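You operate a simulated robot arm through the tools that you are given. There is no shell and no other tool. Be economical: measure what you need, move in short steps, check, and stop when the job is done.

You run a simulated robot arm. Do the job below in one go: nothing can be reset, and whatever is moved stays where it is left.

## Task
Wash the dirty strainer bowl and fit it back on the yard line.
Fine: open the reel stand valve, stand the bowl in the sink, run the tap till the bowl is clean and close the tap; lock the ring before the store outlet opens; inlet and mains wheel stay; nothing leaks. Set down upright: clear bowl with yellow top.

It is judged by the outcome, as a careful person would: the job done as asked, and still so three seconds after it is handed in. It fails if anything else is knocked over, pushed out of place, dropped, spilled or broken.

## Robot
A 7-joint arm with a two-finger gripper on a trunk, on a base that drives. Base frame: it is fixed to the floor where the robot stands at the start and does not move with it; the origin is under the middle of the robot, x ahead of it, y to its left, z up. Readings come in mm, rad, newtons and seconds.
With the tool pointing down near the work surface it reaches from about 300 to 760 mm from the robot's upright axis, wherever it stands. Its first joint turns from -2.496 to 2.496 rad. Places, roughly: blue ring of yard line strainer [1700, 600, 700]; blue wheel marked mains [1600, 600, 1000]; inside of the wash stand sink [300, -1400, 700]; lever of the reel stand valve [600, -400, 500]; lever of the wash stand tap [400, -1500, 1100]; lever of valve marked store inlet [2000, 400, 1100]; lever of valve marked store outlet [2000, 400, 700]; strainer marked yard line [1700, 500, 700]. Payload 2.45 kg.
The tool frame sits at the grasp point between the pads (the TCP): z along the fingers, y along the line on which they close. The tips reach 26 mm beyond it. The gripper opens to 96 mm. The gripper's body begins 69 mm behind the TCP.
Orientation is that of the tool frame in the base frame, as a unit quaternion [w, x, y, z]. With the fingers straight down and closing along the base's y, the tool's x points along the base's -x, its y along +y and its z along -z.

## Interface
- The arm moves only by the tool move_arm. Its argument "targets" is a list of rows, each a list of 7 numbers: the shift along the tool's x, y, z in mm, then the turn, a rotation vector about the tool's x, y, z in rad, then the finger opening in mm, from 0 to 96. In form: [[x, y, z, wx, wy, wz, hand], ...]. A call has 1 to 20 rows; each row shifts and turns the commanded pose from where the row before left it, along the tool's axes as they then stand. A row lasts 0.2 s, in which the tool goes at most 50 mm and 0.15 rad; a call with a longer step from one row to the next is refused whole, and so is a gripper value outside its range. Where a pose cannot be reached the arm comes as near as it can. A force on the tool above 90 N (or 10 N above the force at the start of the call, whichever is more), or a blocked arm, ends the call early, and 0.2 s more pass. The fingers move at their own pace and stop on an object; they squeeze with about 35 N. The grip force told is the motor's: it shows also when the fingers shut on nothing. Time passes only in rows, and 0.2 s behind the last, so rows that do not move let the fingers close. It gives the time, the measured TCP pose, the force on the tool (base axes), the opening and the grip force at its end, in the units of the frame above (readings bear some noise), with the torque about the TCP (base axes, N m) and any sound that the robot's microphone picked up.
- Cameras (640 x 400 px; columns grow to the right, rows downward): "scene" is now at [-4.2, 102.8, 1391.2]; the picture's right is [-0.87, -0.49, 0.00], its down [-0.28, 0.49, -0.82] and it looks along [0.40, -0.72, -0.57] (base axes); focal length 284 px, centre (320, 200). "wrist" rides on the gripper at [82, 3, -98] in the tool frame; the picture's right is [-0.04, 1.00, 0.00], its down [-0.73, -0.03, -0.68] and it looks along [-0.68, -0.03, 0.73] (tool axes); focal length 256 px, centre (320, 200).
- get_image(camera): a new picture of that camera. No time passes.
- move_column(by): slides the trunk up (or, below 0, down) by that many mm; the arm and the scene camera ride with it, the base frame stays. It gives what a move gives, with no picture.
- roll_base(legs): drives the robot by 1 to 6 legs, each [ahead, turn to the left] in mm and rad, along the robot's own axes; the way and the turn of a leg run together, so that a leg with both is an arc; at most 1500 mm and 3.142 rad a leg. The arm and the cameras ride along, it lands a little off, and it stops where it bumps. It gives what a move gives.
- turn_head(pan, tilt): turns the head with the scene camera to pan (to the left, within 2.705 rad either way) and tilt (down, from -0.506 to 1.204), counted from straight ahead of the robot. It gives what a move gives.
- measure_at(camera, pixels): for up to 12 pixels [column, row] of the newest picture of that camera ("zoom" is the newest enlarged one), the place [x, y, z] in the base frame of the surface seen there, good to about 3 mm. No time passes.
- enlarge(camera, box): a new picture of the part [left, top, right, bottom] of that camera's present view, enlarged. No time passes.
- close_job(): hands the job in; it is judged then, once.

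Work in short steps. Measure before you move; look again where a grasp or a placing could have gone wrong, and mend it. You have 80 turns and 48 pictures in all, those below and enlarged ones among them. Open the gripper and draw the arm clear of the work before you hand the job in, unless the task says otherwise; then end with one line.

The tools are called as a command line: name --pt "numbers of a row" for each row, then --argument value for the rest, lists and objects as JSON in quotes. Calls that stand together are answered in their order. move_arm: Moves the arm, as the interface text tells. Its arguments: {"type":"object","properties":{"targets":{"type":"array","items":{"type":"array","items":{"type":"number"}}}},"required":["targets"]} The other tools are called the same way: move_column (by) slides the trunk up or down; roll_base (legs) drives the base; turn_head (pan, tilt) turns the head that bears the scene camera; get_image (camera) takes a picture; measure_at (camera, pixels) gives the place of the surface under pixels of a picture; enlarge (camera, box) takes an enlarged picture of a part of a camera's view; close_job () hands the job in.

At the start:

```text
t: 0.0
tcp_pos: [491.2, -336.6, 1043.5]
tool_rot: [-0.001, 0.001, 1.0, 0.0]
wrist_force: [0.8, -0.7, -0.4]
moment: [0.0, 0.05, 0.03]
gripper_width: 96.0
grasp_force: 0.1
trunk travel left (down, up): [-425.0, 215.0]
robot x, y, heading: [0.8, -4.1, 0.002]
head pan, tilt: [-1.059, 0.602]
```

scene: 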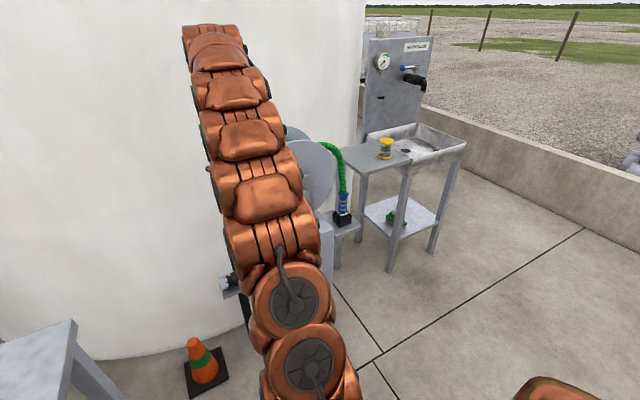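
wrist: 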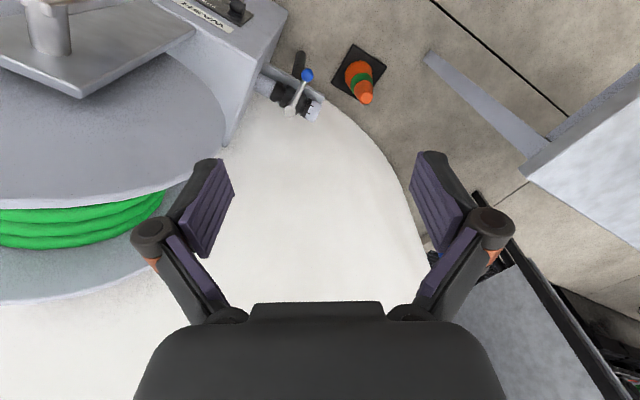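

I see the wash stand with a yellow-topped bowl at about (385,148). I'll enlarge the wash stand, then turn the head to the yard line.

enlarge --camera "scene" --box '[310, 20, 490, 280]'

measure_at --camera "scene" --pixels '[[385, 148], [385, 156], [410, 75], [420, 82], [395, 215], [435, 150], [404, 150], [464, 146], [429, 124], [370, 150], [342, 215], [355, 152]]'

measure_at --camera "wrist" --pixels '[[307, 75], [290, 112], [313, 110], [300, 55], [265, 85], [365, 97], [280, 90]]'

turn_head --pan 0.35 --tilt 0.3

get_image --camera "scene"

```text
1.54 times, centred on (400, 150) of scene
```

zoom: 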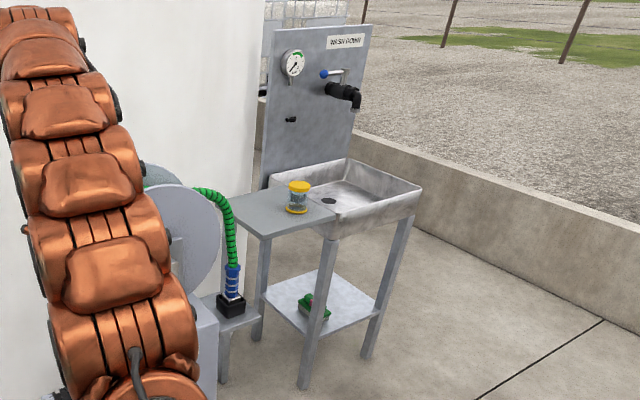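

```text
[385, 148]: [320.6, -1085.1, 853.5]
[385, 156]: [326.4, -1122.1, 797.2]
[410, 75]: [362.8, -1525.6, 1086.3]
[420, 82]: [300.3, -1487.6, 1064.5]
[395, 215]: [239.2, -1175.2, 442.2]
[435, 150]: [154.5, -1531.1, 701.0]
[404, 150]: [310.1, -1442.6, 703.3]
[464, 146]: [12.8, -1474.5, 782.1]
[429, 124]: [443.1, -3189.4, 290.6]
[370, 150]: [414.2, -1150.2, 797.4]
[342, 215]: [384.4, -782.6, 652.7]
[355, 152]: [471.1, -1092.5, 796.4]
```

```text
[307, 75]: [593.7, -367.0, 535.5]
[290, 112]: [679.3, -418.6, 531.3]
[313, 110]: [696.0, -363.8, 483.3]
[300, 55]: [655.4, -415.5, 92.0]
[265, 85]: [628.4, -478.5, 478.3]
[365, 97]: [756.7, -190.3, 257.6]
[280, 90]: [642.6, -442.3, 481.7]
```

```text
t: 1.5
tcp_pos: [492.4, -336.1, 1042.7]
tool_rot: [0.0, 0.001, 1.0, 0.0]
wrist_force: [0.3, 0.1, 0.5]
moment: [-0.04, -0.02, -0.02]
gripper_width: 95.8
grasp_force: 0.2
trunk travel left (down, up): [-425.0, 215.0]
robot x, y, heading: [-2.2, 4.0, 0.002]
head pan, tilt: [0.351, 0.3]
```

```text
44 pictures are left
```

scene: 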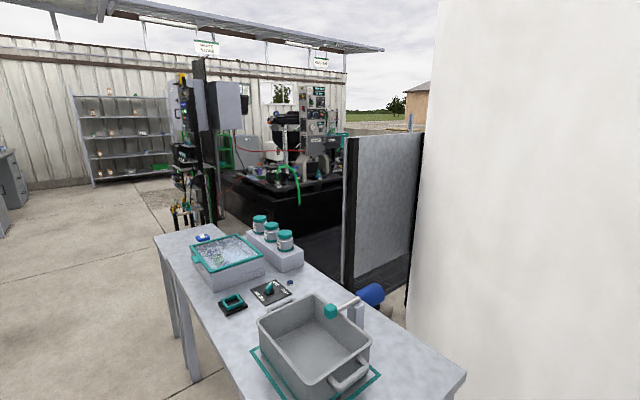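

The panel at (385,220) stands about where the yard line should be. I'll measure it and the bench.

measure_at --camera "scene" --pixels '[[350, 150], [350, 270], [380, 210], [415, 150], [408, 280], [370, 295], [462, 370], [160, 235], [310, 345], [430, 380], [450, 250], [265, 180]]'

enlarge --camera "scene" --box '[140, 30, 460, 230]'

```text
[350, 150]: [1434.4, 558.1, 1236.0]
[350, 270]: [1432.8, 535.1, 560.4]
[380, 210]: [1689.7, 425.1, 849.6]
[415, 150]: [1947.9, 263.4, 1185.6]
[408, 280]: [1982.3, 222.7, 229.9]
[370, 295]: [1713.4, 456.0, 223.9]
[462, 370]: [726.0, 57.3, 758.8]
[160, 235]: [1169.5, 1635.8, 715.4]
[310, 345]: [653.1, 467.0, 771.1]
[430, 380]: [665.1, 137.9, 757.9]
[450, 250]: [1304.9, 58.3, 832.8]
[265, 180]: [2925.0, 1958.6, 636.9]
```

```text
2.00 times, centred on (300, 130) of scene
```

zoom: 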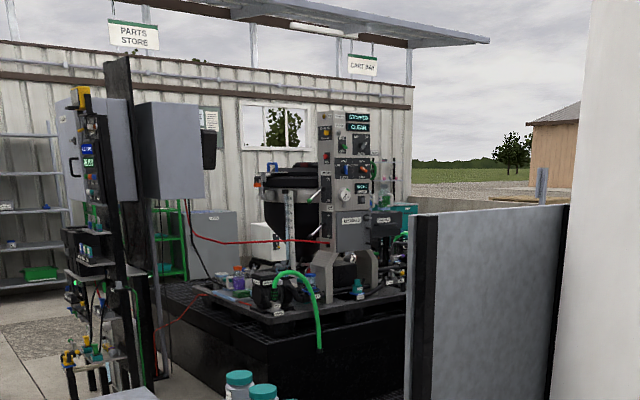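

The yard line sits on the panel's far side. First the reel valve: I'll enlarge the wrist view around its lever at (300,90).

enlarge --camera "wrist" --box '[220, 30, 380, 130]'

turn_head --pan -0.6 --tilt 0.9

get_image --camera "scene"

```text
4.00 times, centred on (300, 80) of wrist
```

zoom: 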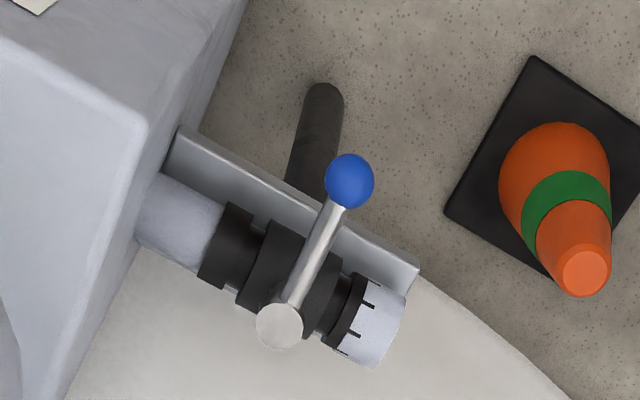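

```text
t: 2.8
tcp_pos: [492.0, -335.9, 1044.1]
tool_rot: [0.0, 0.002, 1.0, 0.001]
wrist_force: [-0.7, -0.1, -0.3]
moment: [-0.03, 0.01, 0.01]
gripper_width: 96.1
grasp_force: 0.2
trunk travel left (down, up): [-425.0, 215.0]
robot x, y, heading: [1.2, -2.9, 0.002]
head pan, tilt: [-0.6, 0.901]
```

```text
41 pictures are left
```

scene: 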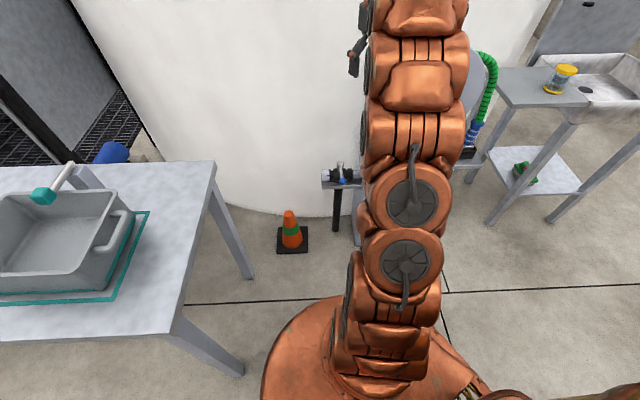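

The lever is perpendicular to the pipe, meaning closed, with a vertical stem at zoom (280,325). I'll measure knob, stem and pipe.

measure_at --camera "zoom" --pixels '[[350, 180], [340, 205], [320, 245], [298, 290], [280, 325], [185, 215], [375, 320], [390, 275], [260, 260], [320, 285], [225, 245], [350, 310]]'

enlarge --camera "scene" --box '[300, 140, 380, 190]'

```text
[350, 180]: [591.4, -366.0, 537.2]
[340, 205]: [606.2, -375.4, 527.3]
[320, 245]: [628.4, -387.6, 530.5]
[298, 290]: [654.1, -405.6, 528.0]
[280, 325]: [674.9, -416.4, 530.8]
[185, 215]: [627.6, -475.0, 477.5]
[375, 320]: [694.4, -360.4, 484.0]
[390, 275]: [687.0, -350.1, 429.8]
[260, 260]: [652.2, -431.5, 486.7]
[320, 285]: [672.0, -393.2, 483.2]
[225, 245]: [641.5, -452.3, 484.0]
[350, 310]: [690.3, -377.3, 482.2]
```

```text
8.00 times, centred on (340, 165) of scene
```

zoom: 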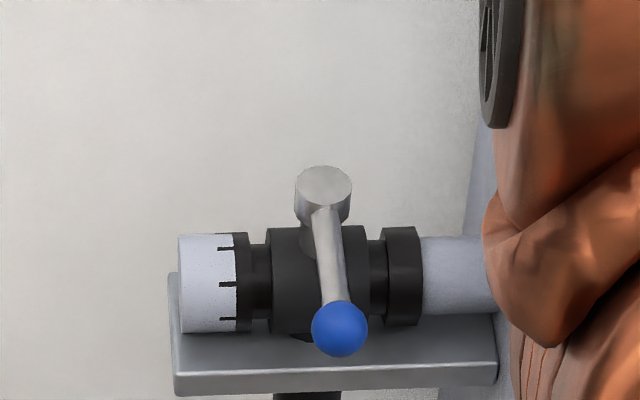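

Lever is 97 mm long pointing away from the tank, perpendicular to the pipe. Before driving 150 mm nearer I check the bench corner/legs (170,330),(243,375), the base rim, and the tank wall.

measure_at --camera "scene" --pixels '[[170, 332], [242, 375], [252, 276], [214, 163], [300, 330], [265, 395], [290, 120], [330, 60], [355, 70], [330, 210], [10, 330], [470, 130]]'

measure_at --camera "wrist" --pixels '[[330, 150], [300, 250], [390, 220], [200, 260], [220, 120], [80, 100], [100, 210], [60, 20], [240, 30], [600, 150]]'

```text
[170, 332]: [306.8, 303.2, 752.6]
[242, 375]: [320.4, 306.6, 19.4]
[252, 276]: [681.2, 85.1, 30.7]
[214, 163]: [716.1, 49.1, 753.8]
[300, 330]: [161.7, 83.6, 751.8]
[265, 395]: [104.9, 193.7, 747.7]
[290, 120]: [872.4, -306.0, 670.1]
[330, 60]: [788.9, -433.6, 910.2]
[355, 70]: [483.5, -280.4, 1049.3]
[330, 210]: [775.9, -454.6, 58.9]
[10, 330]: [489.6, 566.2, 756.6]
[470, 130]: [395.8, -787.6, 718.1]
```

```text
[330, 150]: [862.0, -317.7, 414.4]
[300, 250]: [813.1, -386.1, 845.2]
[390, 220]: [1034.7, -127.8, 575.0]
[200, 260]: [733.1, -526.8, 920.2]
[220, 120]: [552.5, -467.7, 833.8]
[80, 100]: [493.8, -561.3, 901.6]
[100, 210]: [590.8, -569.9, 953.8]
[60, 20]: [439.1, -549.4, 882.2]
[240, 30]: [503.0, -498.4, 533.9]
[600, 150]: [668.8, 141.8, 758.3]
```

Bench edge is 420 mm from my axis, so I'll raise the trunk, turn right by 0.5 and go ahead 150 mm, staying away from the bench.

move_column --by 100

roll_base --legs '[[0, -0.5], [150, 0]]'

get_image --camera "wrist"

```text
t: 4.1
tcp_pos: [491.7, -335.5, 1144.9]
tool_rot: [0.001, 0.0, 1.0, 0.0]
wrist_force: [-0.1, 0.0, 0.0]
moment: [0.04, 0.02, 0.01]
gripper_width: 95.9
grasp_force: 0.1
trunk travel left (down, up): [-525.0, 115.0]
robot x, y, heading: [0.8, 1.3, 0.001]
head pan, tilt: [-0.6, 0.901]
```

```text
t: 6.9
tcp_pos: [401.9, -602.9, 1143.4]
tool_rot: [0.0, 0.249, 0.969, -0.001]
wrist_force: [-1.2, 0.8, 0.1]
moment: [0.0, -0.03, 0.01]
gripper_width: 95.9
grasp_force: 0.1
trunk travel left (down, up): [-525.0, 115.0]
robot x, y, heading: [130.5, -70.1, -0.498]
head pan, tilt: [-0.6, 0.901]
```

```text
39 pictures are left
```

wrist: 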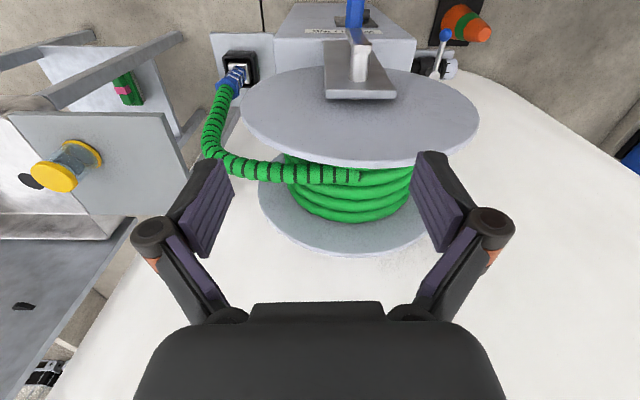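

The tool's closing line is now along the pipe as wanted. I move above the knob at height and look down from there.

move_arm --pt "-8 43 0 0 0 0 70" --pt "-8 43 0 0 0 0 70" --pt "-8 43 0 0 0 0 70" --pt "-8 43 0 0 0 0 70" --pt "-8 43 0 0 0 0 70" --pt "-8 43 0 0 0 0 70" --pt "-9 41 0 0 0 0 70" --pt "0 0 0 0 0 0 70"

move_column --by -250

get_image --camera "wrist"

get_image --camera "scene"

```text
t: 8.7
tcp_pos: [596.1, -367.9, 1144.9]
tool_rot: [0.0, 0.249, 0.968, 0.0]
wrist_force: [-0.1, 0.4, -0.4]
moment: [-0.01, 0.01, 0.0]
gripper_width: 69.9
grasp_force: 0.0
trunk travel left (down, up): [-525.0, 115.0]
robot x, y, heading: [131.9, -72.1, -0.503]
head pan, tilt: [-0.6, 0.901]
```

```text
t: 11.3
tcp_pos: [595.5, -368.5, 893.9]
tool_rot: [0.0, 0.249, 0.969, 0.0]
wrist_force: [-0.2, 0.1, 0.7]
moment: [-0.01, 0.01, 0.0]
gripper_width: 70.3
grasp_force: 0.1
trunk travel left (down, up): [-275.0, 365.0]
robot x, y, heading: [132.1, -75.4, -0.501]
head pan, tilt: [-0.6, 0.901]
```

```text
38 pictures are left
```

wrist: 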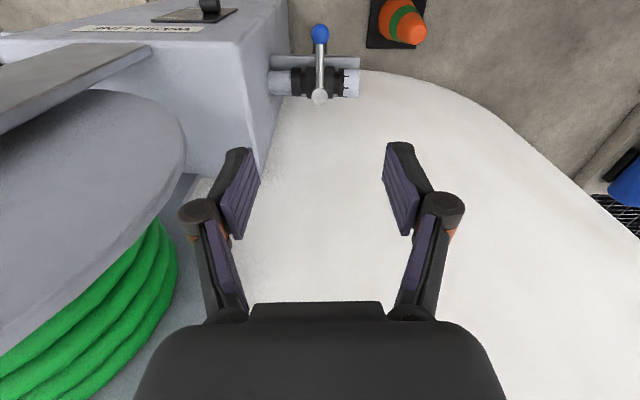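

```text
37 pictures are left
```

scene: 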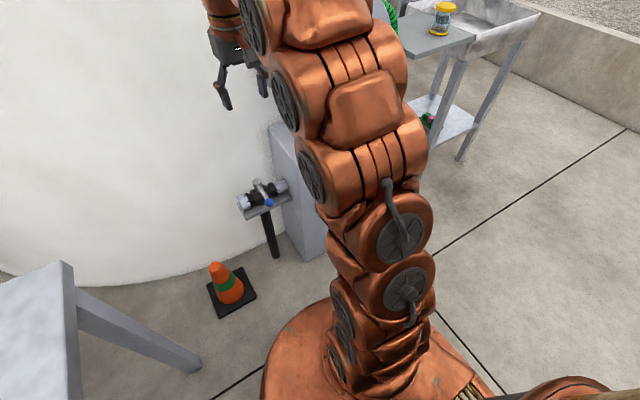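

Knob at wrist (320,33) is directly beneath the TCP as computed, and the box edge is about 100 mm to the side. I descend with the arm to the knob.

move_arm --pt "0 0 45 0 0 0 70" --pt "0 0 45 0 0 0 70" --pt "0 0 45 0 0 0 70" --pt "0 0 45 0 0 0 70" --pt "0 0 45 0 0 0 70" --pt "0 0 40 0 0 0 70" --pt "0 0 0 0 0 0 70"

get_image --camera "wrist"

```text
t: 12.9
tcp_pos: [596.2, -368.5, 628.5]
tool_rot: [0.0, 0.249, 0.969, -0.001]
wrist_force: [-0.7, 0.0, 0.2]
moment: [-0.01, -0.04, -0.01]
gripper_width: 70.1
grasp_force: 0.1
trunk travel left (down, up): [-275.0, 365.0]
robot x, y, heading: [131.0, -73.9, -0.498]
head pan, tilt: [-0.6, 0.901]
```

```text
36 pictures are left
```

wrist: 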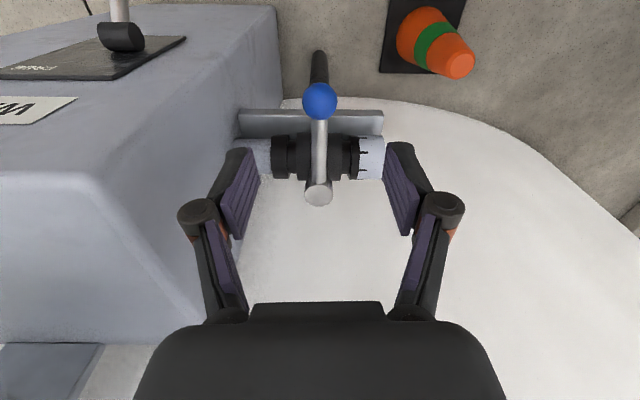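

The knob at (320,100) is centred between the fingers. I check the box side clearance on the left finger.

measure_at --camera "wrist" --pixels '[[320, 98], [318, 193], [276, 60], [278, 15], [200, 130], [220, 300], [110, 180], [190, 330], [320, 130], [260, 150], [372, 155]]'

```text
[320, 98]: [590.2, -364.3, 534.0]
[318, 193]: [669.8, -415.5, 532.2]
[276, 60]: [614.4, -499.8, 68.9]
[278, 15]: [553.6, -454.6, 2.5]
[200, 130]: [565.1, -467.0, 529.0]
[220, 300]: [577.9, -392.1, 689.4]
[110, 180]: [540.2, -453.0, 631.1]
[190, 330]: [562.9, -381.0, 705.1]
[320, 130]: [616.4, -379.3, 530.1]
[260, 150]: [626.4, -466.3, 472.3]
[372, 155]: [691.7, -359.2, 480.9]
```

Clear: box face is ~100 mm to the side, so the lever can only swing toward the outlet end. I descend 104 mm and grip the knob.

move_arm --pt "0 0 40 0 0 0 60" --pt "0 0 40 0 0 0 60" --pt "0 0 23 0 0 0 60" --pt "0 0 0 0 0 0 15" --pt "0 0 0 0 0 0 15" --pt "0 0 0 0 0 0 15" --pt "0 0 0 0 0 0 15"

move_arm --pt "-0.5 9.3 0 0 0 0.1 15" --pt "-0.5 9.3 0 0 0 0.1 15" --pt "-0.5 9.3 0 0 0 0.1 15" --pt "-0.5 9.3 0 0 0 0.1 15" --pt "-0.5 9.3 0 0 0 0.1 15" --pt "-0.5 9.3 0 0 0 0.1 15"

```text
t: 14.5
tcp_pos: [595.6, -369.9, 525.3]
tool_rot: [0.0, 0.249, 0.968, 0.0]
wrist_force: [-0.3, -0.4, -1.3]
moment: [-0.02, 0.01, 0.01]
gripper_width: 27.0
grasp_force: 44.9
trunk travel left (down, up): [-275.0, 365.0]
robot x, y, heading: [136.6, -74.0, -0.501]
head pan, tilt: [-0.6, 0.901]
```

```text
t: 15.3
tcp_pos: [605.2, -357.6, 525.7]
tool_rot: [-0.002, 0.376, 0.927, -0.004]
wrist_force: [-36.8, -49.3, 1.3]
moment: [-0.45, -0.01, 0.17]
gripper_width: 54.7
grasp_force: 30.3
trunk travel left (down, up): [-275.0, 365.0]
robot x, y, heading: [131.7, -69.9, -0.51]
head pan, tilt: [-0.6, 0.901]
stopped in row 3: the force on the tool passed its limit at 95 N (the readings are from after the stop); the commanded pose is now the measured one
```

The move met 95 N and the fingers were forced wider, so the lever may be stopped this way. I look.

get_image --camera "wrist"

```text
35 pictures are left
```

wrist: 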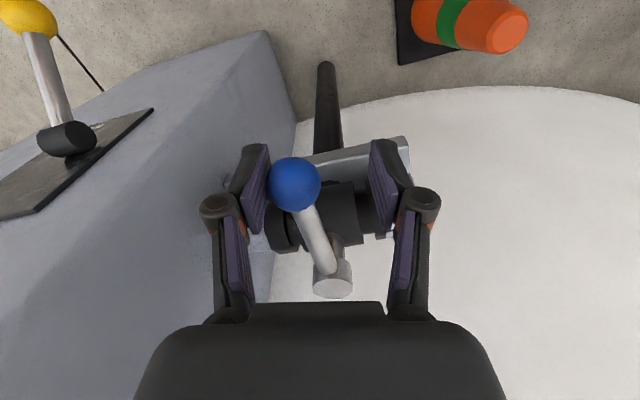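

The knob stayed put at (293,185), so that direction is against a stop. I open a bit, go back to the knob and try a gentle push the other way.

move_arm --pt "0 0 0 0 0 0 60" --pt "0 -8 0 0 0 -0.13 60" --pt "-1 -8 0 0 0 -0.13 60" --pt "0 0 0 0 0 0 30" --pt "0 0 0 0 0 0 30" --pt "0 0 0 0 0 0 30" --pt "0 0 0 0 0 0 30"

move_arm --pt "-0.5 -9 0 0 0 -0.1 30" --pt "-0.5 -9 0 0 0 -0.1 30" --pt "0 0 0 0 0 0 30"

get_image --camera "wrist"

```text
t: 16.9
tcp_pos: [598.7, -366.4, 525.2]
tool_rot: [0.0, 0.252, 0.968, -0.003]
wrist_force: [-2.1, -6.7, 2.2]
moment: [-0.06, 0.04, 0.04]
gripper_width: 34.6
grasp_force: 2.9
trunk travel left (down, up): [-275.0, 365.0]
robot x, y, heading: [132.8, -76.2, -0.51]
head pan, tilt: [-0.6, 0.901]
```

```text
t: 17.7
tcp_pos: [591.2, -384.3, 525.1]
tool_rot: [-0.001, 0.153, 0.988, -0.004]
wrist_force: [0.2, 0.5, -0.2]
moment: [0.05, -0.02, -0.01]
gripper_width: 30.0
grasp_force: 0.4
trunk travel left (down, up): [-275.0, 365.0]
robot x, y, heading: [130.2, -74.1, -0.505]
head pan, tilt: [-0.6, 0.901]
```

```text
34 pictures are left
```

wrist: 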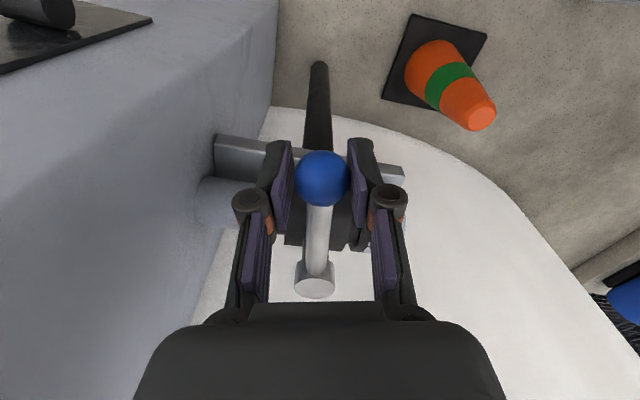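

It moves freely this way (toward the box). I measure the box face to know how far the gripper can go.

measure_at --camera "wrist" --pixels '[[200, 205], [205, 170], [180, 150], [150, 250], [100, 300], [190, 290], [322, 175], [315, 280], [230, 60], [60, 150], [200, 60]]'

```text
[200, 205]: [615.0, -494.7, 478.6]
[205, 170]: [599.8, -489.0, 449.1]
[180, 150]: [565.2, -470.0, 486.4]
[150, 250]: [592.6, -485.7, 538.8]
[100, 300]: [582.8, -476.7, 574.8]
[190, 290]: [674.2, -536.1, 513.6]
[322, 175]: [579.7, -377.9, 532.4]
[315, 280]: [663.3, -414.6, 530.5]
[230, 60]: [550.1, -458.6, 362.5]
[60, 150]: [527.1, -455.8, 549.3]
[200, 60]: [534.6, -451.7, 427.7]
```

Box face is 99 mm from the stem, so I'll push nearer the stem with closed fingers, turned so that the camera faces away from the box. First I open, rise and turn.

move_arm --pt "0 0 0 0 0 0 50" --pt "0 0 -40 0 0 0 50" --pt "0 0 -45 0 0 0 30" --pt "0 0 -45 0 0 0.147 0" --pt "0 0 0 0 0 0.147 0" --pt "0 0 0 0 0 0.147 0" --pt "0 0 0 0 0 0.147 0" --pt "0 0 0 0 0 0.147 0" --pt "0 0 0 0 0 0.147 0" --pt "0 0 0 0 0 0.147 0" --pt "0 0 0 0 0 0.147 0" --pt "0 0 0 0 0 0.147 0" --pt "0 0 0 0 0 0.147 0" --pt "0 0 0 0 0 0.147 0" --pt "0 0 0 0 0 0.147 0" --pt "0 0 0 0 0 0 0"

```text
t: 21.1
tcp_pos: [592.1, -380.7, 653.7]
tool_rot: [0.002, 0.861, 0.508, -0.003]
wrist_force: [0.0, -0.1, 0.8]
moment: [-0.01, 0.01, 0.01]
gripper_width: 0.0
grasp_force: 28.9
trunk travel left (down, up): [-275.0, 365.0]
robot x, y, heading: [132.0, -73.2, -0.502]
head pan, tilt: [-0.6, 0.901]
```

Turned as wanted. I go to the lever's outlet side at (634,-368) and descend to lever height.

move_arm --pt "32 30 0 0 0 0 0" --pt "0 0 42 0 0 0 0" --pt "0 0 42 0 0 0 0" --pt "0 0 38 0 0 0 0" --pt "0 0 0 0 0 0 0"

get_image --camera "wrist"

```text
t: 22.3
tcp_pos: [632.4, -369.1, 532.8]
tool_rot: [0.001, 0.861, 0.509, -0.002]
wrist_force: [-0.6, 1.0, -0.6]
moment: [0.04, -0.02, 0.01]
gripper_width: 0.0
grasp_force: 28.0
trunk travel left (down, up): [-275.0, 365.0]
robot x, y, heading: [134.2, -74.5, -0.506]
head pan, tilt: [-0.6, 0.901]
```

```text
33 pictures are left
```

wrist: 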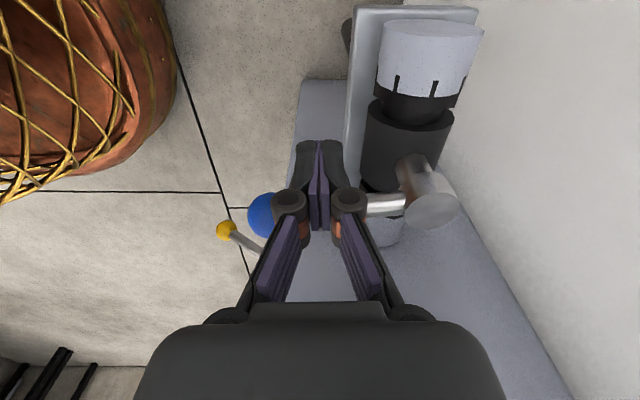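

The lever is beside the closed fingers, stem at (430,205). I push it round along the arc about the stem.

move_arm --pt "-10.6 3.6 0 0 0 0 0" --pt "-11.7 -0.4 0 0 0 0 0" --pt "-8.9 0.4 0 0 0 0 0" --pt "-13.7 4.1 0 0 0 0 0" --pt "-10.9 7.2 0 0 0 0 0" --pt "-9.5 9.8 0 0 0 0 0" --pt "-3.5 6 0 0 0 0 0" --pt "-3.5 6 0 0 0 0 0"

get_image --camera "wrist"

```text
t: 24.1
tcp_pos: [629.8, -450.4, 533.6]
tool_rot: [0.001, 0.861, 0.509, -0.002]
wrist_force: [0.2, 0.4, 0.3]
moment: [-0.02, 0.0, 0.0]
gripper_width: 0.0
grasp_force: 28.5
trunk travel left (down, up): [-275.0, 365.0]
robot x, y, heading: [131.1, -72.7, -0.504]
head pan, tilt: [-0.6, 0.901]
```

```text
32 pictures are left
```

wrist: 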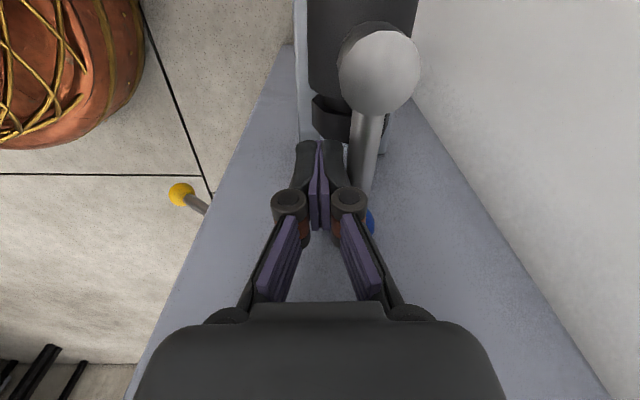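

The lever swung without resistance and is nearly along the pipe. I push a little more in small steps to feel the stop.

move_arm --pt "0 2 0 0 0 0 0" --pt "0 2 0 0 0 0 0" --pt "0 2 0 0 0 0 0" --pt "0 0 0 0 0 0 0"

get_image --camera "wrist"

measure_at --camera "wrist" --pixels '[[380, 70], [373, 130], [368, 170], [371, 222], [320, 110], [340, 20]]'

```text
t: 25.1
tcp_pos: [632.8, -452.0, 533.0]
tool_rot: [-0.002, 0.861, 0.508, -0.004]
wrist_force: [-41.6, 23.7, 7.2]
moment: [0.15, 0.44, -0.53]
gripper_width: 0.0
grasp_force: 28.9
trunk travel left (down, up): [-275.0, 365.0]
robot x, y, heading: [133.3, -72.3, -0.506]
head pan, tilt: [-0.6, 0.901]
```

```text
31 pictures are left
```

wrist: 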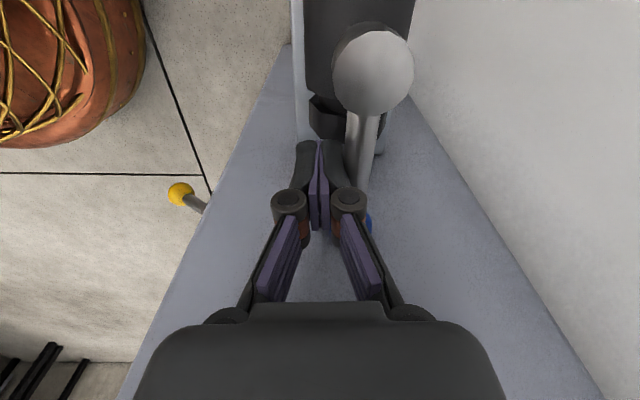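

```text
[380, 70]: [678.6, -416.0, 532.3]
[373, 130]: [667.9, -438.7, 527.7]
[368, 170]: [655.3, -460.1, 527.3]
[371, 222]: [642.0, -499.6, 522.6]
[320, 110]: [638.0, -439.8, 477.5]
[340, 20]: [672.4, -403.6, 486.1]
```

The stop is felt (48 N) and the lever lies along the pipe: the reel valve is open. I back off, rise, and look at the wash stand.

move_arm --pt "0 -20 0 0 0 0 0" --pt "0 0 -45 0 0 0 0" --pt "0 0 -45 0 0 0 0" --pt "0 0 -45 0 0 0 0" --pt "0 0 -45 0 0 0 0" --pt "0 0 -45 0 0 0 0" --pt "0 0 -45 0 0 0 0" --pt "0 0 0 0 0 0 0"

move_column --by 300

turn_head --pan -1.15 --tilt 0.5

get_image --camera "scene"

```text
t: 26.9
tcp_pos: [619.9, -441.2, 803.2]
tool_rot: [0.0, 0.861, 0.509, -0.003]
wrist_force: [0.5, -0.1, -0.1]
moment: [0.02, -0.03, -0.03]
gripper_width: 0.0
grasp_force: 29.0
trunk travel left (down, up): [-275.0, 365.0]
robot x, y, heading: [134.0, -70.2, -0.512]
head pan, tilt: [-0.6, 0.901]
```

```text
t: 29.9
tcp_pos: [618.8, -442.0, 1104.0]
tool_rot: [0.002, 0.861, 0.509, -0.003]
wrist_force: [-0.5, -0.4, -0.2]
moment: [-0.01, 0.04, -0.01]
gripper_width: 0.0
grasp_force: 28.6
trunk travel left (down, up): [-575.0, 65.0]
robot x, y, heading: [130.8, -74.0, -0.506]
head pan, tilt: [-0.6, 0.901]
```

```text
t: 30.8
tcp_pos: [619.8, -442.4, 1103.8]
tool_rot: [0.002, 0.861, 0.509, -0.003]
wrist_force: [0.0, 0.3, -0.3]
moment: [0.02, 0.0, 0.0]
gripper_width: 0.2
grasp_force: 28.9
trunk travel left (down, up): [-575.0, 65.0]
robot x, y, heading: [133.2, -74.1, -0.507]
head pan, tilt: [-1.15, 0.499]
```

```text
30 pictures are left
```

scene: 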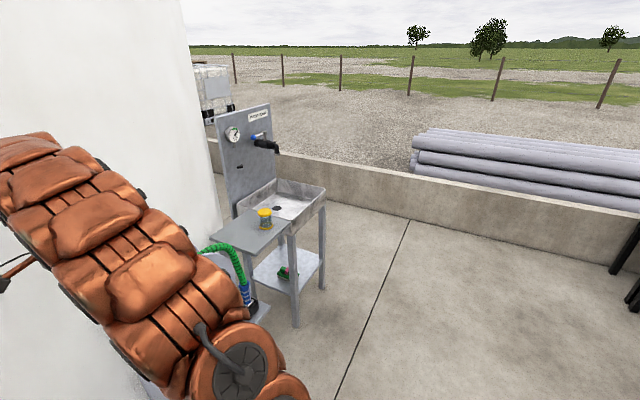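

Wash stand is visible; I enlarge it and measure its layout.

enlarge --camera "scene" --box '[196, 90, 356, 330]'

measure_at --camera "scene" --pixels '[[213, 242], [246, 259], [325, 188], [290, 226], [275, 178], [264, 211], [300, 195], [280, 205], [257, 137], [262, 230], [297, 325], [277, 150]]'

```text
1.67 times, centred on (276, 210) of scene
```

zoom: 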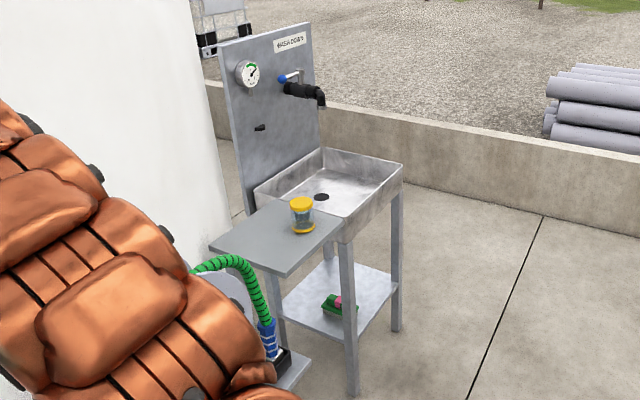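

```text
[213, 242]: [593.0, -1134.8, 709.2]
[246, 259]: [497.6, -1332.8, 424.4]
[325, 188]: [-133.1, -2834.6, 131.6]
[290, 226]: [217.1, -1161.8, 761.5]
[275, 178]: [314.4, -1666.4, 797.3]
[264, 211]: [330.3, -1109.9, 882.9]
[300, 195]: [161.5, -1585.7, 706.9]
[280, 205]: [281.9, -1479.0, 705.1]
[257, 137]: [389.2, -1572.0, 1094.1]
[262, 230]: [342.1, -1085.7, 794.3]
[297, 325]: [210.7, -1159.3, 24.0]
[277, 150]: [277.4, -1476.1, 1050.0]
```

Layout: the stand's front faces along (-0.84,0.55); I'd stand at about (-215,-1125), heading -0.58. First I draw the arm in and turn the gripper straight.

move_arm --pt "5.4 -38 0 0 0 0 0" --pt "5.4 -38 0 0 0 0 0" --pt "5.4 -38 0 0 0 0 0" --pt "5.4 -38 0 0 0 0 0" --pt "5.4 -38 0 0 0 0 0" --pt "5.4 -38 0 0 0 0 0" --pt "0 0 0 0 0 -0.143 0" --pt "0 0 0 0 0 -0.143 0" --pt "0 0 0 0 0 -0.143 0" --pt "0 0 0 0 0 -0.143 0" --pt "0 0 0 0 0 -0.143 0" --pt "0 0 0 0 0 -0.143 40" --pt "0 0 0 0 0 -0.143 80" --pt "0 0 0 0 0 -0.143 96" --pt "0 0 0 0 0 -0.143 96" --pt "0 0 0 0 0 -0.143 96" --pt "0 0 0 0 0 -0.143 96"

roll_base --legs '[[0, -1.383], [1107, 0], [0, 1.31]]'

turn_head --pan 0.0 --tilt 0.65

get_image --camera "scene"

```text
t: 34.4
tcp_pos: [434.7, -302.1, 1104.6]
tool_rot: [-0.001, 0.247, 0.969, -0.004]
wrist_force: [0.3, -0.7, 0.8]
moment: [-0.01, 0.0, 0.01]
gripper_width: 96.1
grasp_force: 0.0
trunk travel left (down, up): [-575.0, 65.0]
robot x, y, heading: [134.8, -72.3, -0.506]
head pan, tilt: [-1.15, 0.499]
```

```text
t: 46.7
tcp_pos: [89.7, -1380.8, 1103.3]
tool_rot: [-0.002, 0.278, 0.961, -0.004]
wrist_force: [-0.8, 0.6, -0.3]
moment: [-0.01, 0.02, -0.02]
gripper_width: 96.2
grasp_force: 0.0
trunk travel left (down, up): [-575.0, 65.0]
robot x, y, heading: [-199.0, -1129.0, -0.572]
head pan, tilt: [-1.15, 0.499]
```

```text
t: 48.1
tcp_pos: [89.5, -1381.8, 1103.0]
tool_rot: [-0.002, 0.278, 0.961, -0.003]
wrist_force: [0.5, 0.8, 0.3]
moment: [0.0, 0.04, 0.0]
gripper_width: 96.2
grasp_force: 0.2
trunk travel left (down, up): [-575.0, 65.0]
robot x, y, heading: [-197.4, -1132.9, -0.573]
head pan, tilt: [0.0, 0.649]
```

```text
28 pictures are left
```

scene: 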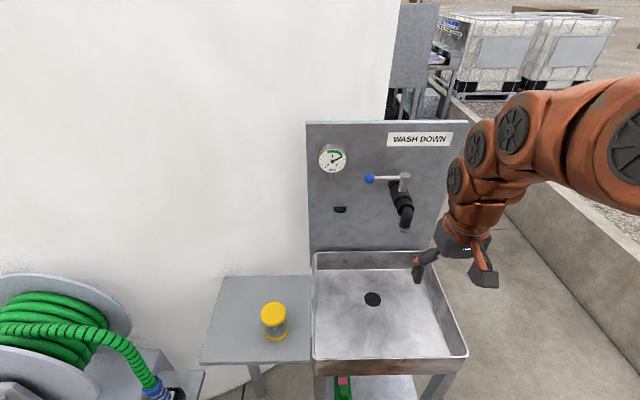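

I'm in front of the stand. I enlarge the tap and bowl region and measure.

enlarge --camera "scene" --box '[240, 130, 440, 350]'

measure_at --camera "scene" --pixels '[[273, 309], [286, 318], [262, 320], [276, 338], [369, 178], [403, 177], [388, 178], [404, 226], [372, 299], [406, 205], [350, 325], [400, 285]]'

```text
1.82 times, centred on (340, 240) of scene
```

zoom: 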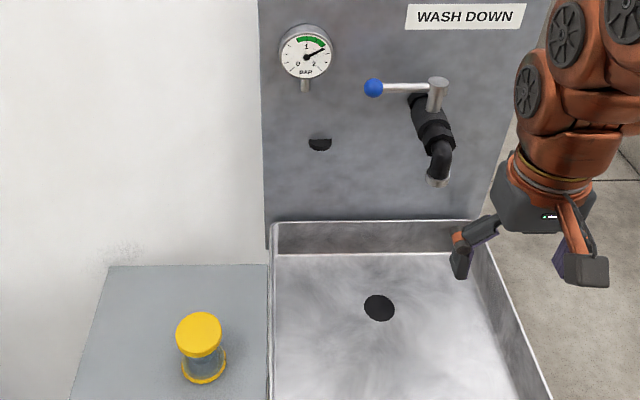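

```text
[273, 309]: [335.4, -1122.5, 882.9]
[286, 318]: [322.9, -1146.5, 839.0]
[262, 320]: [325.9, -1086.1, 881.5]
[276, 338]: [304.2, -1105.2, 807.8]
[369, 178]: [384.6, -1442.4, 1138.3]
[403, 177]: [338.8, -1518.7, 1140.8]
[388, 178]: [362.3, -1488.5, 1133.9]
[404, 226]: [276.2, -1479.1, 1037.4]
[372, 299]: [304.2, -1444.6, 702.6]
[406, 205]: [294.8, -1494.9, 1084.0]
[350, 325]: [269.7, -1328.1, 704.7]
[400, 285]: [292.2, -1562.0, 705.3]
```

The spout outlet is near (282,-1484,1037) and the bowl near (332,-1112), z 797–883. A vertical hand would hit the tap, so I'll grasp with the tool tilted 0.9 rad forward. I shift left and tilt.

move_arm --pt "-5 44.7 0 0 0 0 96" --pt "-5 44.7 0 0 0 0 96" --pt "-5 44.7 0 0 0 0 96" --pt "-5 44.7 0 0 0 0 96" --pt "-5 44.7 0 0 0 0 96" --pt "-5 44.7 0 0 0 0 96" --pt "-5 44.7 0 0 0 0 96" --pt "-5 44.7 0 0 0 0 96" --pt "0 0 0 0 -0.15 0 96" --pt "0 0 0 0 -0.15 0 96" --pt "0 0 0 0 -0.15 0 96" --pt "0 0 0 0 -0.15 0 96" --pt "0 0 0 0 -0.15 0 96" --pt "0 0 0 0 -0.15 0 96" --pt "0 0 0 0 0 0 96"

get_image --camera "wrist"

```text
t: 51.2
tcp_pos: [303.6, -1127.2, 1050.3]
tool_rot: [0.304, 0.376, 0.875, -0.034]
wrist_force: [0.0, 0.4, -0.6]
moment: [-0.01, 0.04, 0.0]
gripper_width: 95.9
grasp_force: 0.1
trunk travel left (down, up): [-575.0, 65.0]
robot x, y, heading: [-199.5, -1129.4, -0.568]
head pan, tilt: [0.0, 0.649]
stopped in row 15: the arm was blocked; the commanded pose is now the measured one
```

```text
26 pictures are left
```

wrist: 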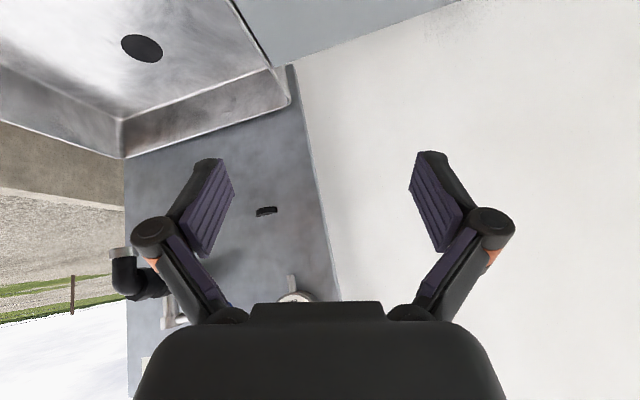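

The arm was blocked at a tilt of about 35°. I try lower down, where the tilt should be easier.

move_arm --pt "24 0 34 0 0 0 96" --pt "24 0 34 0 0 0 96" --pt "0 0 0 0 -0.1 0 96" --pt "0 0 0 0 -0.1 0 96" --pt "0 0 0 0 0 0 96"

```text
t: 52.3
tcp_pos: [279.6, -1084.6, 923.1]
tool_rot: [0.276, 0.46, 0.844, -0.004]
wrist_force: [0.1, 0.5, 0.6]
moment: [-0.04, -0.01, -0.02]
gripper_width: 96.3
grasp_force: 0.1
trunk travel left (down, up): [-575.0, 65.0]
robot x, y, heading: [-198.6, -1133.0, -0.571]
head pan, tilt: [0.0, 0.649]
stopped in row 5: the arm was blocked; the commanded pose is now the measured one
```

The wrist hits a joint limit with the shoulder this high and near. I rise, straighten the tool, then back the base off and lower the trunk so that the forearm lies flatter.

move_arm --pt "-21 11 -38 0 0 0 96" --pt "-21 11 -38 0 0 0 96" --pt "0 0 0 0.0145 0.0175 -0.145 96" --pt "0 0 0 0.0145 0.0175 -0.145 96" --pt "0 0 0 0.0145 0.0175 -0.145 96" --pt "0 0 0 0 0 0 96"

roll_base --legs '[[-130, 0]]'

```text
t: 52.9
tcp_pos: [280.1, -1159.3, 992.6]
tool_rot: [0.256, 0.537, 0.803, -0.028]
wrist_force: [-0.1, 0.1, -0.6]
moment: [-0.03, -0.02, 0.0]
gripper_width: 96.1
grasp_force: 0.1
trunk travel left (down, up): [-575.0, 65.0]
robot x, y, heading: [-198.1, -1133.3, -0.566]
head pan, tilt: [0.0, 0.649]
stopped in row 3: the arm was blocked; the commanded pose is now the measured one
```

```text
t: 54.2
tcp_pos: [171.6, -1089.9, 992.4]
tool_rot: [0.257, 0.537, 0.803, -0.028]
wrist_force: [0.3, -0.4, 0.7]
moment: [-0.02, 0.0, -0.01]
gripper_width: 95.9
grasp_force: 0.1
trunk travel left (down, up): [-575.0, 65.0]
robot x, y, heading: [-306.3, -1068.2, -0.57]
head pan, tilt: [0.0, 0.649]
```

I undo the tilt toward straight down to get free of the joint limit.

move_arm --pt "0 0 0 0.06 0.116 0 96" --pt "0 0 0 0.06 0.116 0 96" --pt "0 0 0 0.06 0.116 0 96" --pt "0 0 0 0.06 0.116 0 96" --pt "0 0 0 0 0 0 96"

get_image --camera "scene"

```text
t: 55.4
tcp_pos: [170.2, -1089.3, 992.8]
tool_rot: [0.0, 0.556, 0.831, 0.0]
wrist_force: [0.0, 0.0, -0.1]
moment: [0.02, 0.01, 0.01]
gripper_width: 95.8
grasp_force: 0.1
trunk travel left (down, up): [-575.0, 65.0]
robot x, y, heading: [-309.6, -1062.8, -0.564]
head pan, tilt: [0.0, 0.649]
```

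```text
25 pictures are left
```

scene: 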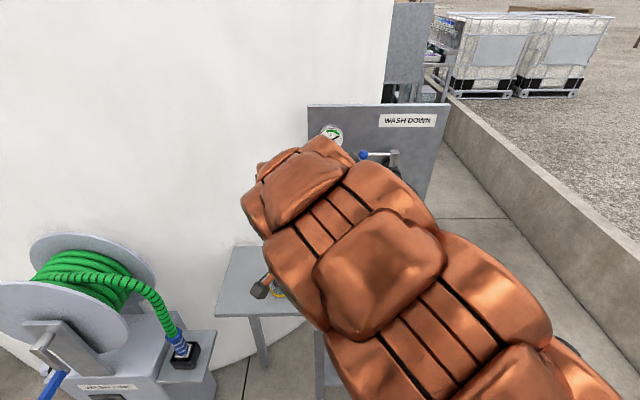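

Free again with the tool straight down. I raise the arm and turn the yaw back, then lower the trunk by the same amount.

move_arm --pt "0 0 -42 0 0 -0.15 96" --pt "0 0 -42 0 0 -0.15 96" --pt "0 0 -42 0 0 -0.15 96" --pt "0 0 -42 0 0 -0.15 96" --pt "0 0 -42 0 0 0 96" --pt "0 0 -42 0 0 0 96" --pt "0 0 0 0 0 0 96"

move_column --by -300

```text
t: 57.0
tcp_pos: [169.9, -1089.8, 1247.5]
tool_rot: [0.0, 0.286, 0.958, 0.0]
wrist_force: [0.7, 0.3, 0.1]
moment: [-0.04, 0.0, 0.01]
gripper_width: 95.9
grasp_force: 0.1
trunk travel left (down, up): [-575.0, 65.0]
robot x, y, heading: [-309.0, -1063.2, -0.565]
head pan, tilt: [0.0, 0.649]
```

```text
t: 60.0
tcp_pos: [170.5, -1089.9, 947.2]
tool_rot: [0.001, 0.286, 0.958, 0.0]
wrist_force: [-0.2, 0.3, -1.2]
moment: [0.02, -0.01, -0.02]
gripper_width: 95.9
grasp_force: 0.0
trunk travel left (down, up): [-275.0, 365.0]
robot x, y, heading: [-307.3, -1062.8, -0.573]
head pan, tilt: [0.0, 0.649]
```

Now I tilt again, in two small lots.

move_arm --pt "0 0 0 0 -0.15 0 96" --pt "0 0 0 0 -0.15 0 96" --pt "0 0 0 0 -0.15 0 96" --pt "0 0 0 0 -0.15 0 96" --pt "0 0 0 0 -0.15 0 96" --pt "0 0 0 0 0 0 96"

get_image --camera "wrist"

```text
t: 61.4
tcp_pos: [171.2, -1080.8, 944.3]
tool_rot: [0.339, 0.274, 0.898, -0.059]
wrist_force: [-0.6, 1.4, -0.2]
moment: [-0.02, -0.02, 0.0]
gripper_width: 95.8
grasp_force: 0.1
trunk travel left (down, up): [-275.0, 365.0]
robot x, y, heading: [-308.4, -1062.4, -0.568]
head pan, tilt: [0.0, 0.649]
```

```text
24 pictures are left
```

wrist: 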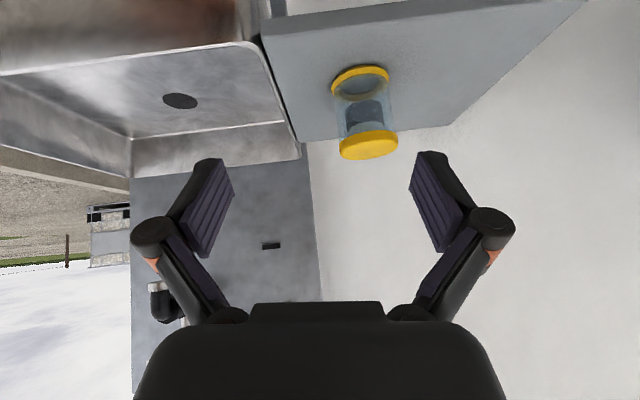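

Tilt is about 40° and the bowl is well in view at (365,110). I measure the bowl in an enlarged picture.

enlarge --camera "wrist" --box '[304, 45, 432, 175]'

measure_at --camera "wrist" --pixels '[[368, 142], [345, 148], [392, 142], [342, 110], [389, 103], [365, 118], [366, 156], [360, 72], [334, 92], [388, 72], [560, 20], [300, 130]]'

```text
3.08 times, centred on (368, 110) of wrist
```

zoom: 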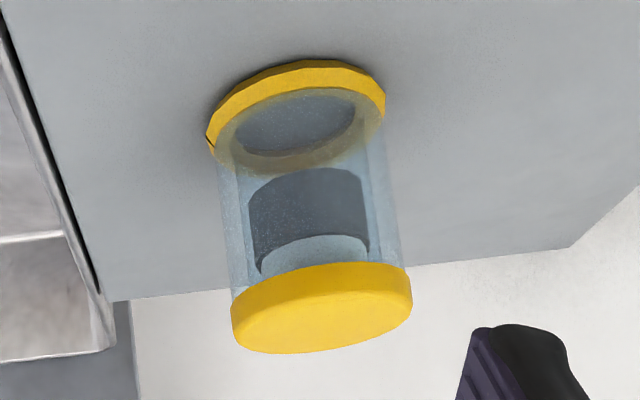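

```text
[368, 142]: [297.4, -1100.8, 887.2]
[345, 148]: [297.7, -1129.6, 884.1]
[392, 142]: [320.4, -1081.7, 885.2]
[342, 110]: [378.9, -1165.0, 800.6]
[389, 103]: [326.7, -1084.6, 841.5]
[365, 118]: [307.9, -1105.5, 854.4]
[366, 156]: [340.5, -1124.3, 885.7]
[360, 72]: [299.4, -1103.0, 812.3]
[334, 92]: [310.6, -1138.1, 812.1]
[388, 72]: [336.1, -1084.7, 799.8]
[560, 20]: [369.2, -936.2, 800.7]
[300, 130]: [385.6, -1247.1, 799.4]
```

Bowl centre ≈ (324,-1112), radius ≈29, z 800–886. I align and advance half-way along the tool axis, then check the pose.

move_arm --pt "-22 23.5 0 0 0 0 96" --pt "-21.5 23.5 0 0 0 0 96" --pt "0 0 40 0 0 0 96" --pt "0 0 40 0 0 0 96" --pt "0 0 0 0 0 0 96"

```text
t: 62.6
tcp_pos: [268.2, -1097.9, 915.6]
tool_rot: [0.35, 0.267, 0.892, -0.106]
wrist_force: [0.0, 0.1, 0.2]
moment: [0.02, 0.0, -0.02]
gripper_width: 96.0
grasp_force: 0.0
trunk travel left (down, up): [-275.0, 365.0]
robot x, y, heading: [-306.9, -1062.5, -0.569]
head pan, tilt: [0.0, 0.649]
```

The pose has settled at a 43° tilt. I correct sideways by (11,19), advance 92 mm and close on the bowl body.

move_arm --pt "11 19 0 0 0 0 96" --pt "0 0 31 0 0 0 96" --pt "0 0 31 0 0 0 96" --pt "0 0 30 0 0 0 96" --pt "0 0 0 0 0 0 96"

get_image --camera "wrist"

```text
t: 63.8
tcp_pos: [324.2, -1110.0, 842.8]
tool_rot: [0.351, 0.266, 0.892, -0.104]
wrist_force: [0.1, -0.6, 0.7]
moment: [-0.02, 0.03, -0.03]
gripper_width: 96.0
grasp_force: 0.1
trunk travel left (down, up): [-275.0, 365.0]
robot x, y, heading: [-309.2, -1062.8, -0.566]
head pan, tilt: [0.0, 0.649]
```

```text
22 pictures are left
```

wrist: 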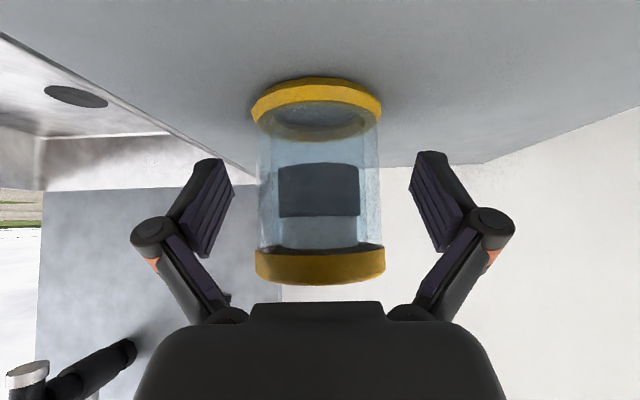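

The bowl is centred between the pads; I close and lift it 60 mm.

move_arm --pt "0 0 0 0 0 0 40" --pt "0 0 0 0 0 0 40" --pt "0 0 0 0 0 0 40" --pt "0 0 0 0 0 0 40" --pt "0 0 0 0 0 0 40"

move_arm --pt "-13.6 0 -14.7 0 0 0 40" --pt "-20 0 -22 0 0 0 40" --pt "-27 0 -29 0 0 0 40" --pt "-27 0 -29 0 0 0 40" --pt "0 0 0 0 0 0 40"

get_image --camera "wrist"

```text
t: 65.0
tcp_pos: [325.1, -1110.5, 843.7]
tool_rot: [0.352, 0.267, 0.891, -0.106]
wrist_force: [-2.3, 0.5, 9.1]
moment: [0.0, 0.34, 0.0]
gripper_width: 67.6
grasp_force: 35.0
trunk travel left (down, up): [-275.0, 365.0]
robot x, y, heading: [-306.9, -1063.4, -0.571]
head pan, tilt: [0.0, 0.649]
```

```text
t: 66.2
tcp_pos: [324.2, -1113.1, 973.7]
tool_rot: [0.352, 0.266, 0.891, -0.105]
wrist_force: [-0.7, -0.1, -0.8]
moment: [-0.01, 0.03, 0.01]
gripper_width: 66.8
grasp_force: 35.0
trunk travel left (down, up): [-275.0, 365.0]
robot x, y, heading: [-306.7, -1060.0, -0.567]
head pan, tilt: [0.0, 0.649]
```

```text
21 pictures are left
```

wrist: 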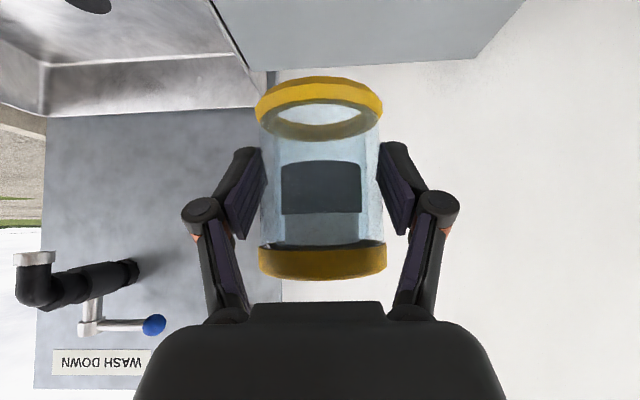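

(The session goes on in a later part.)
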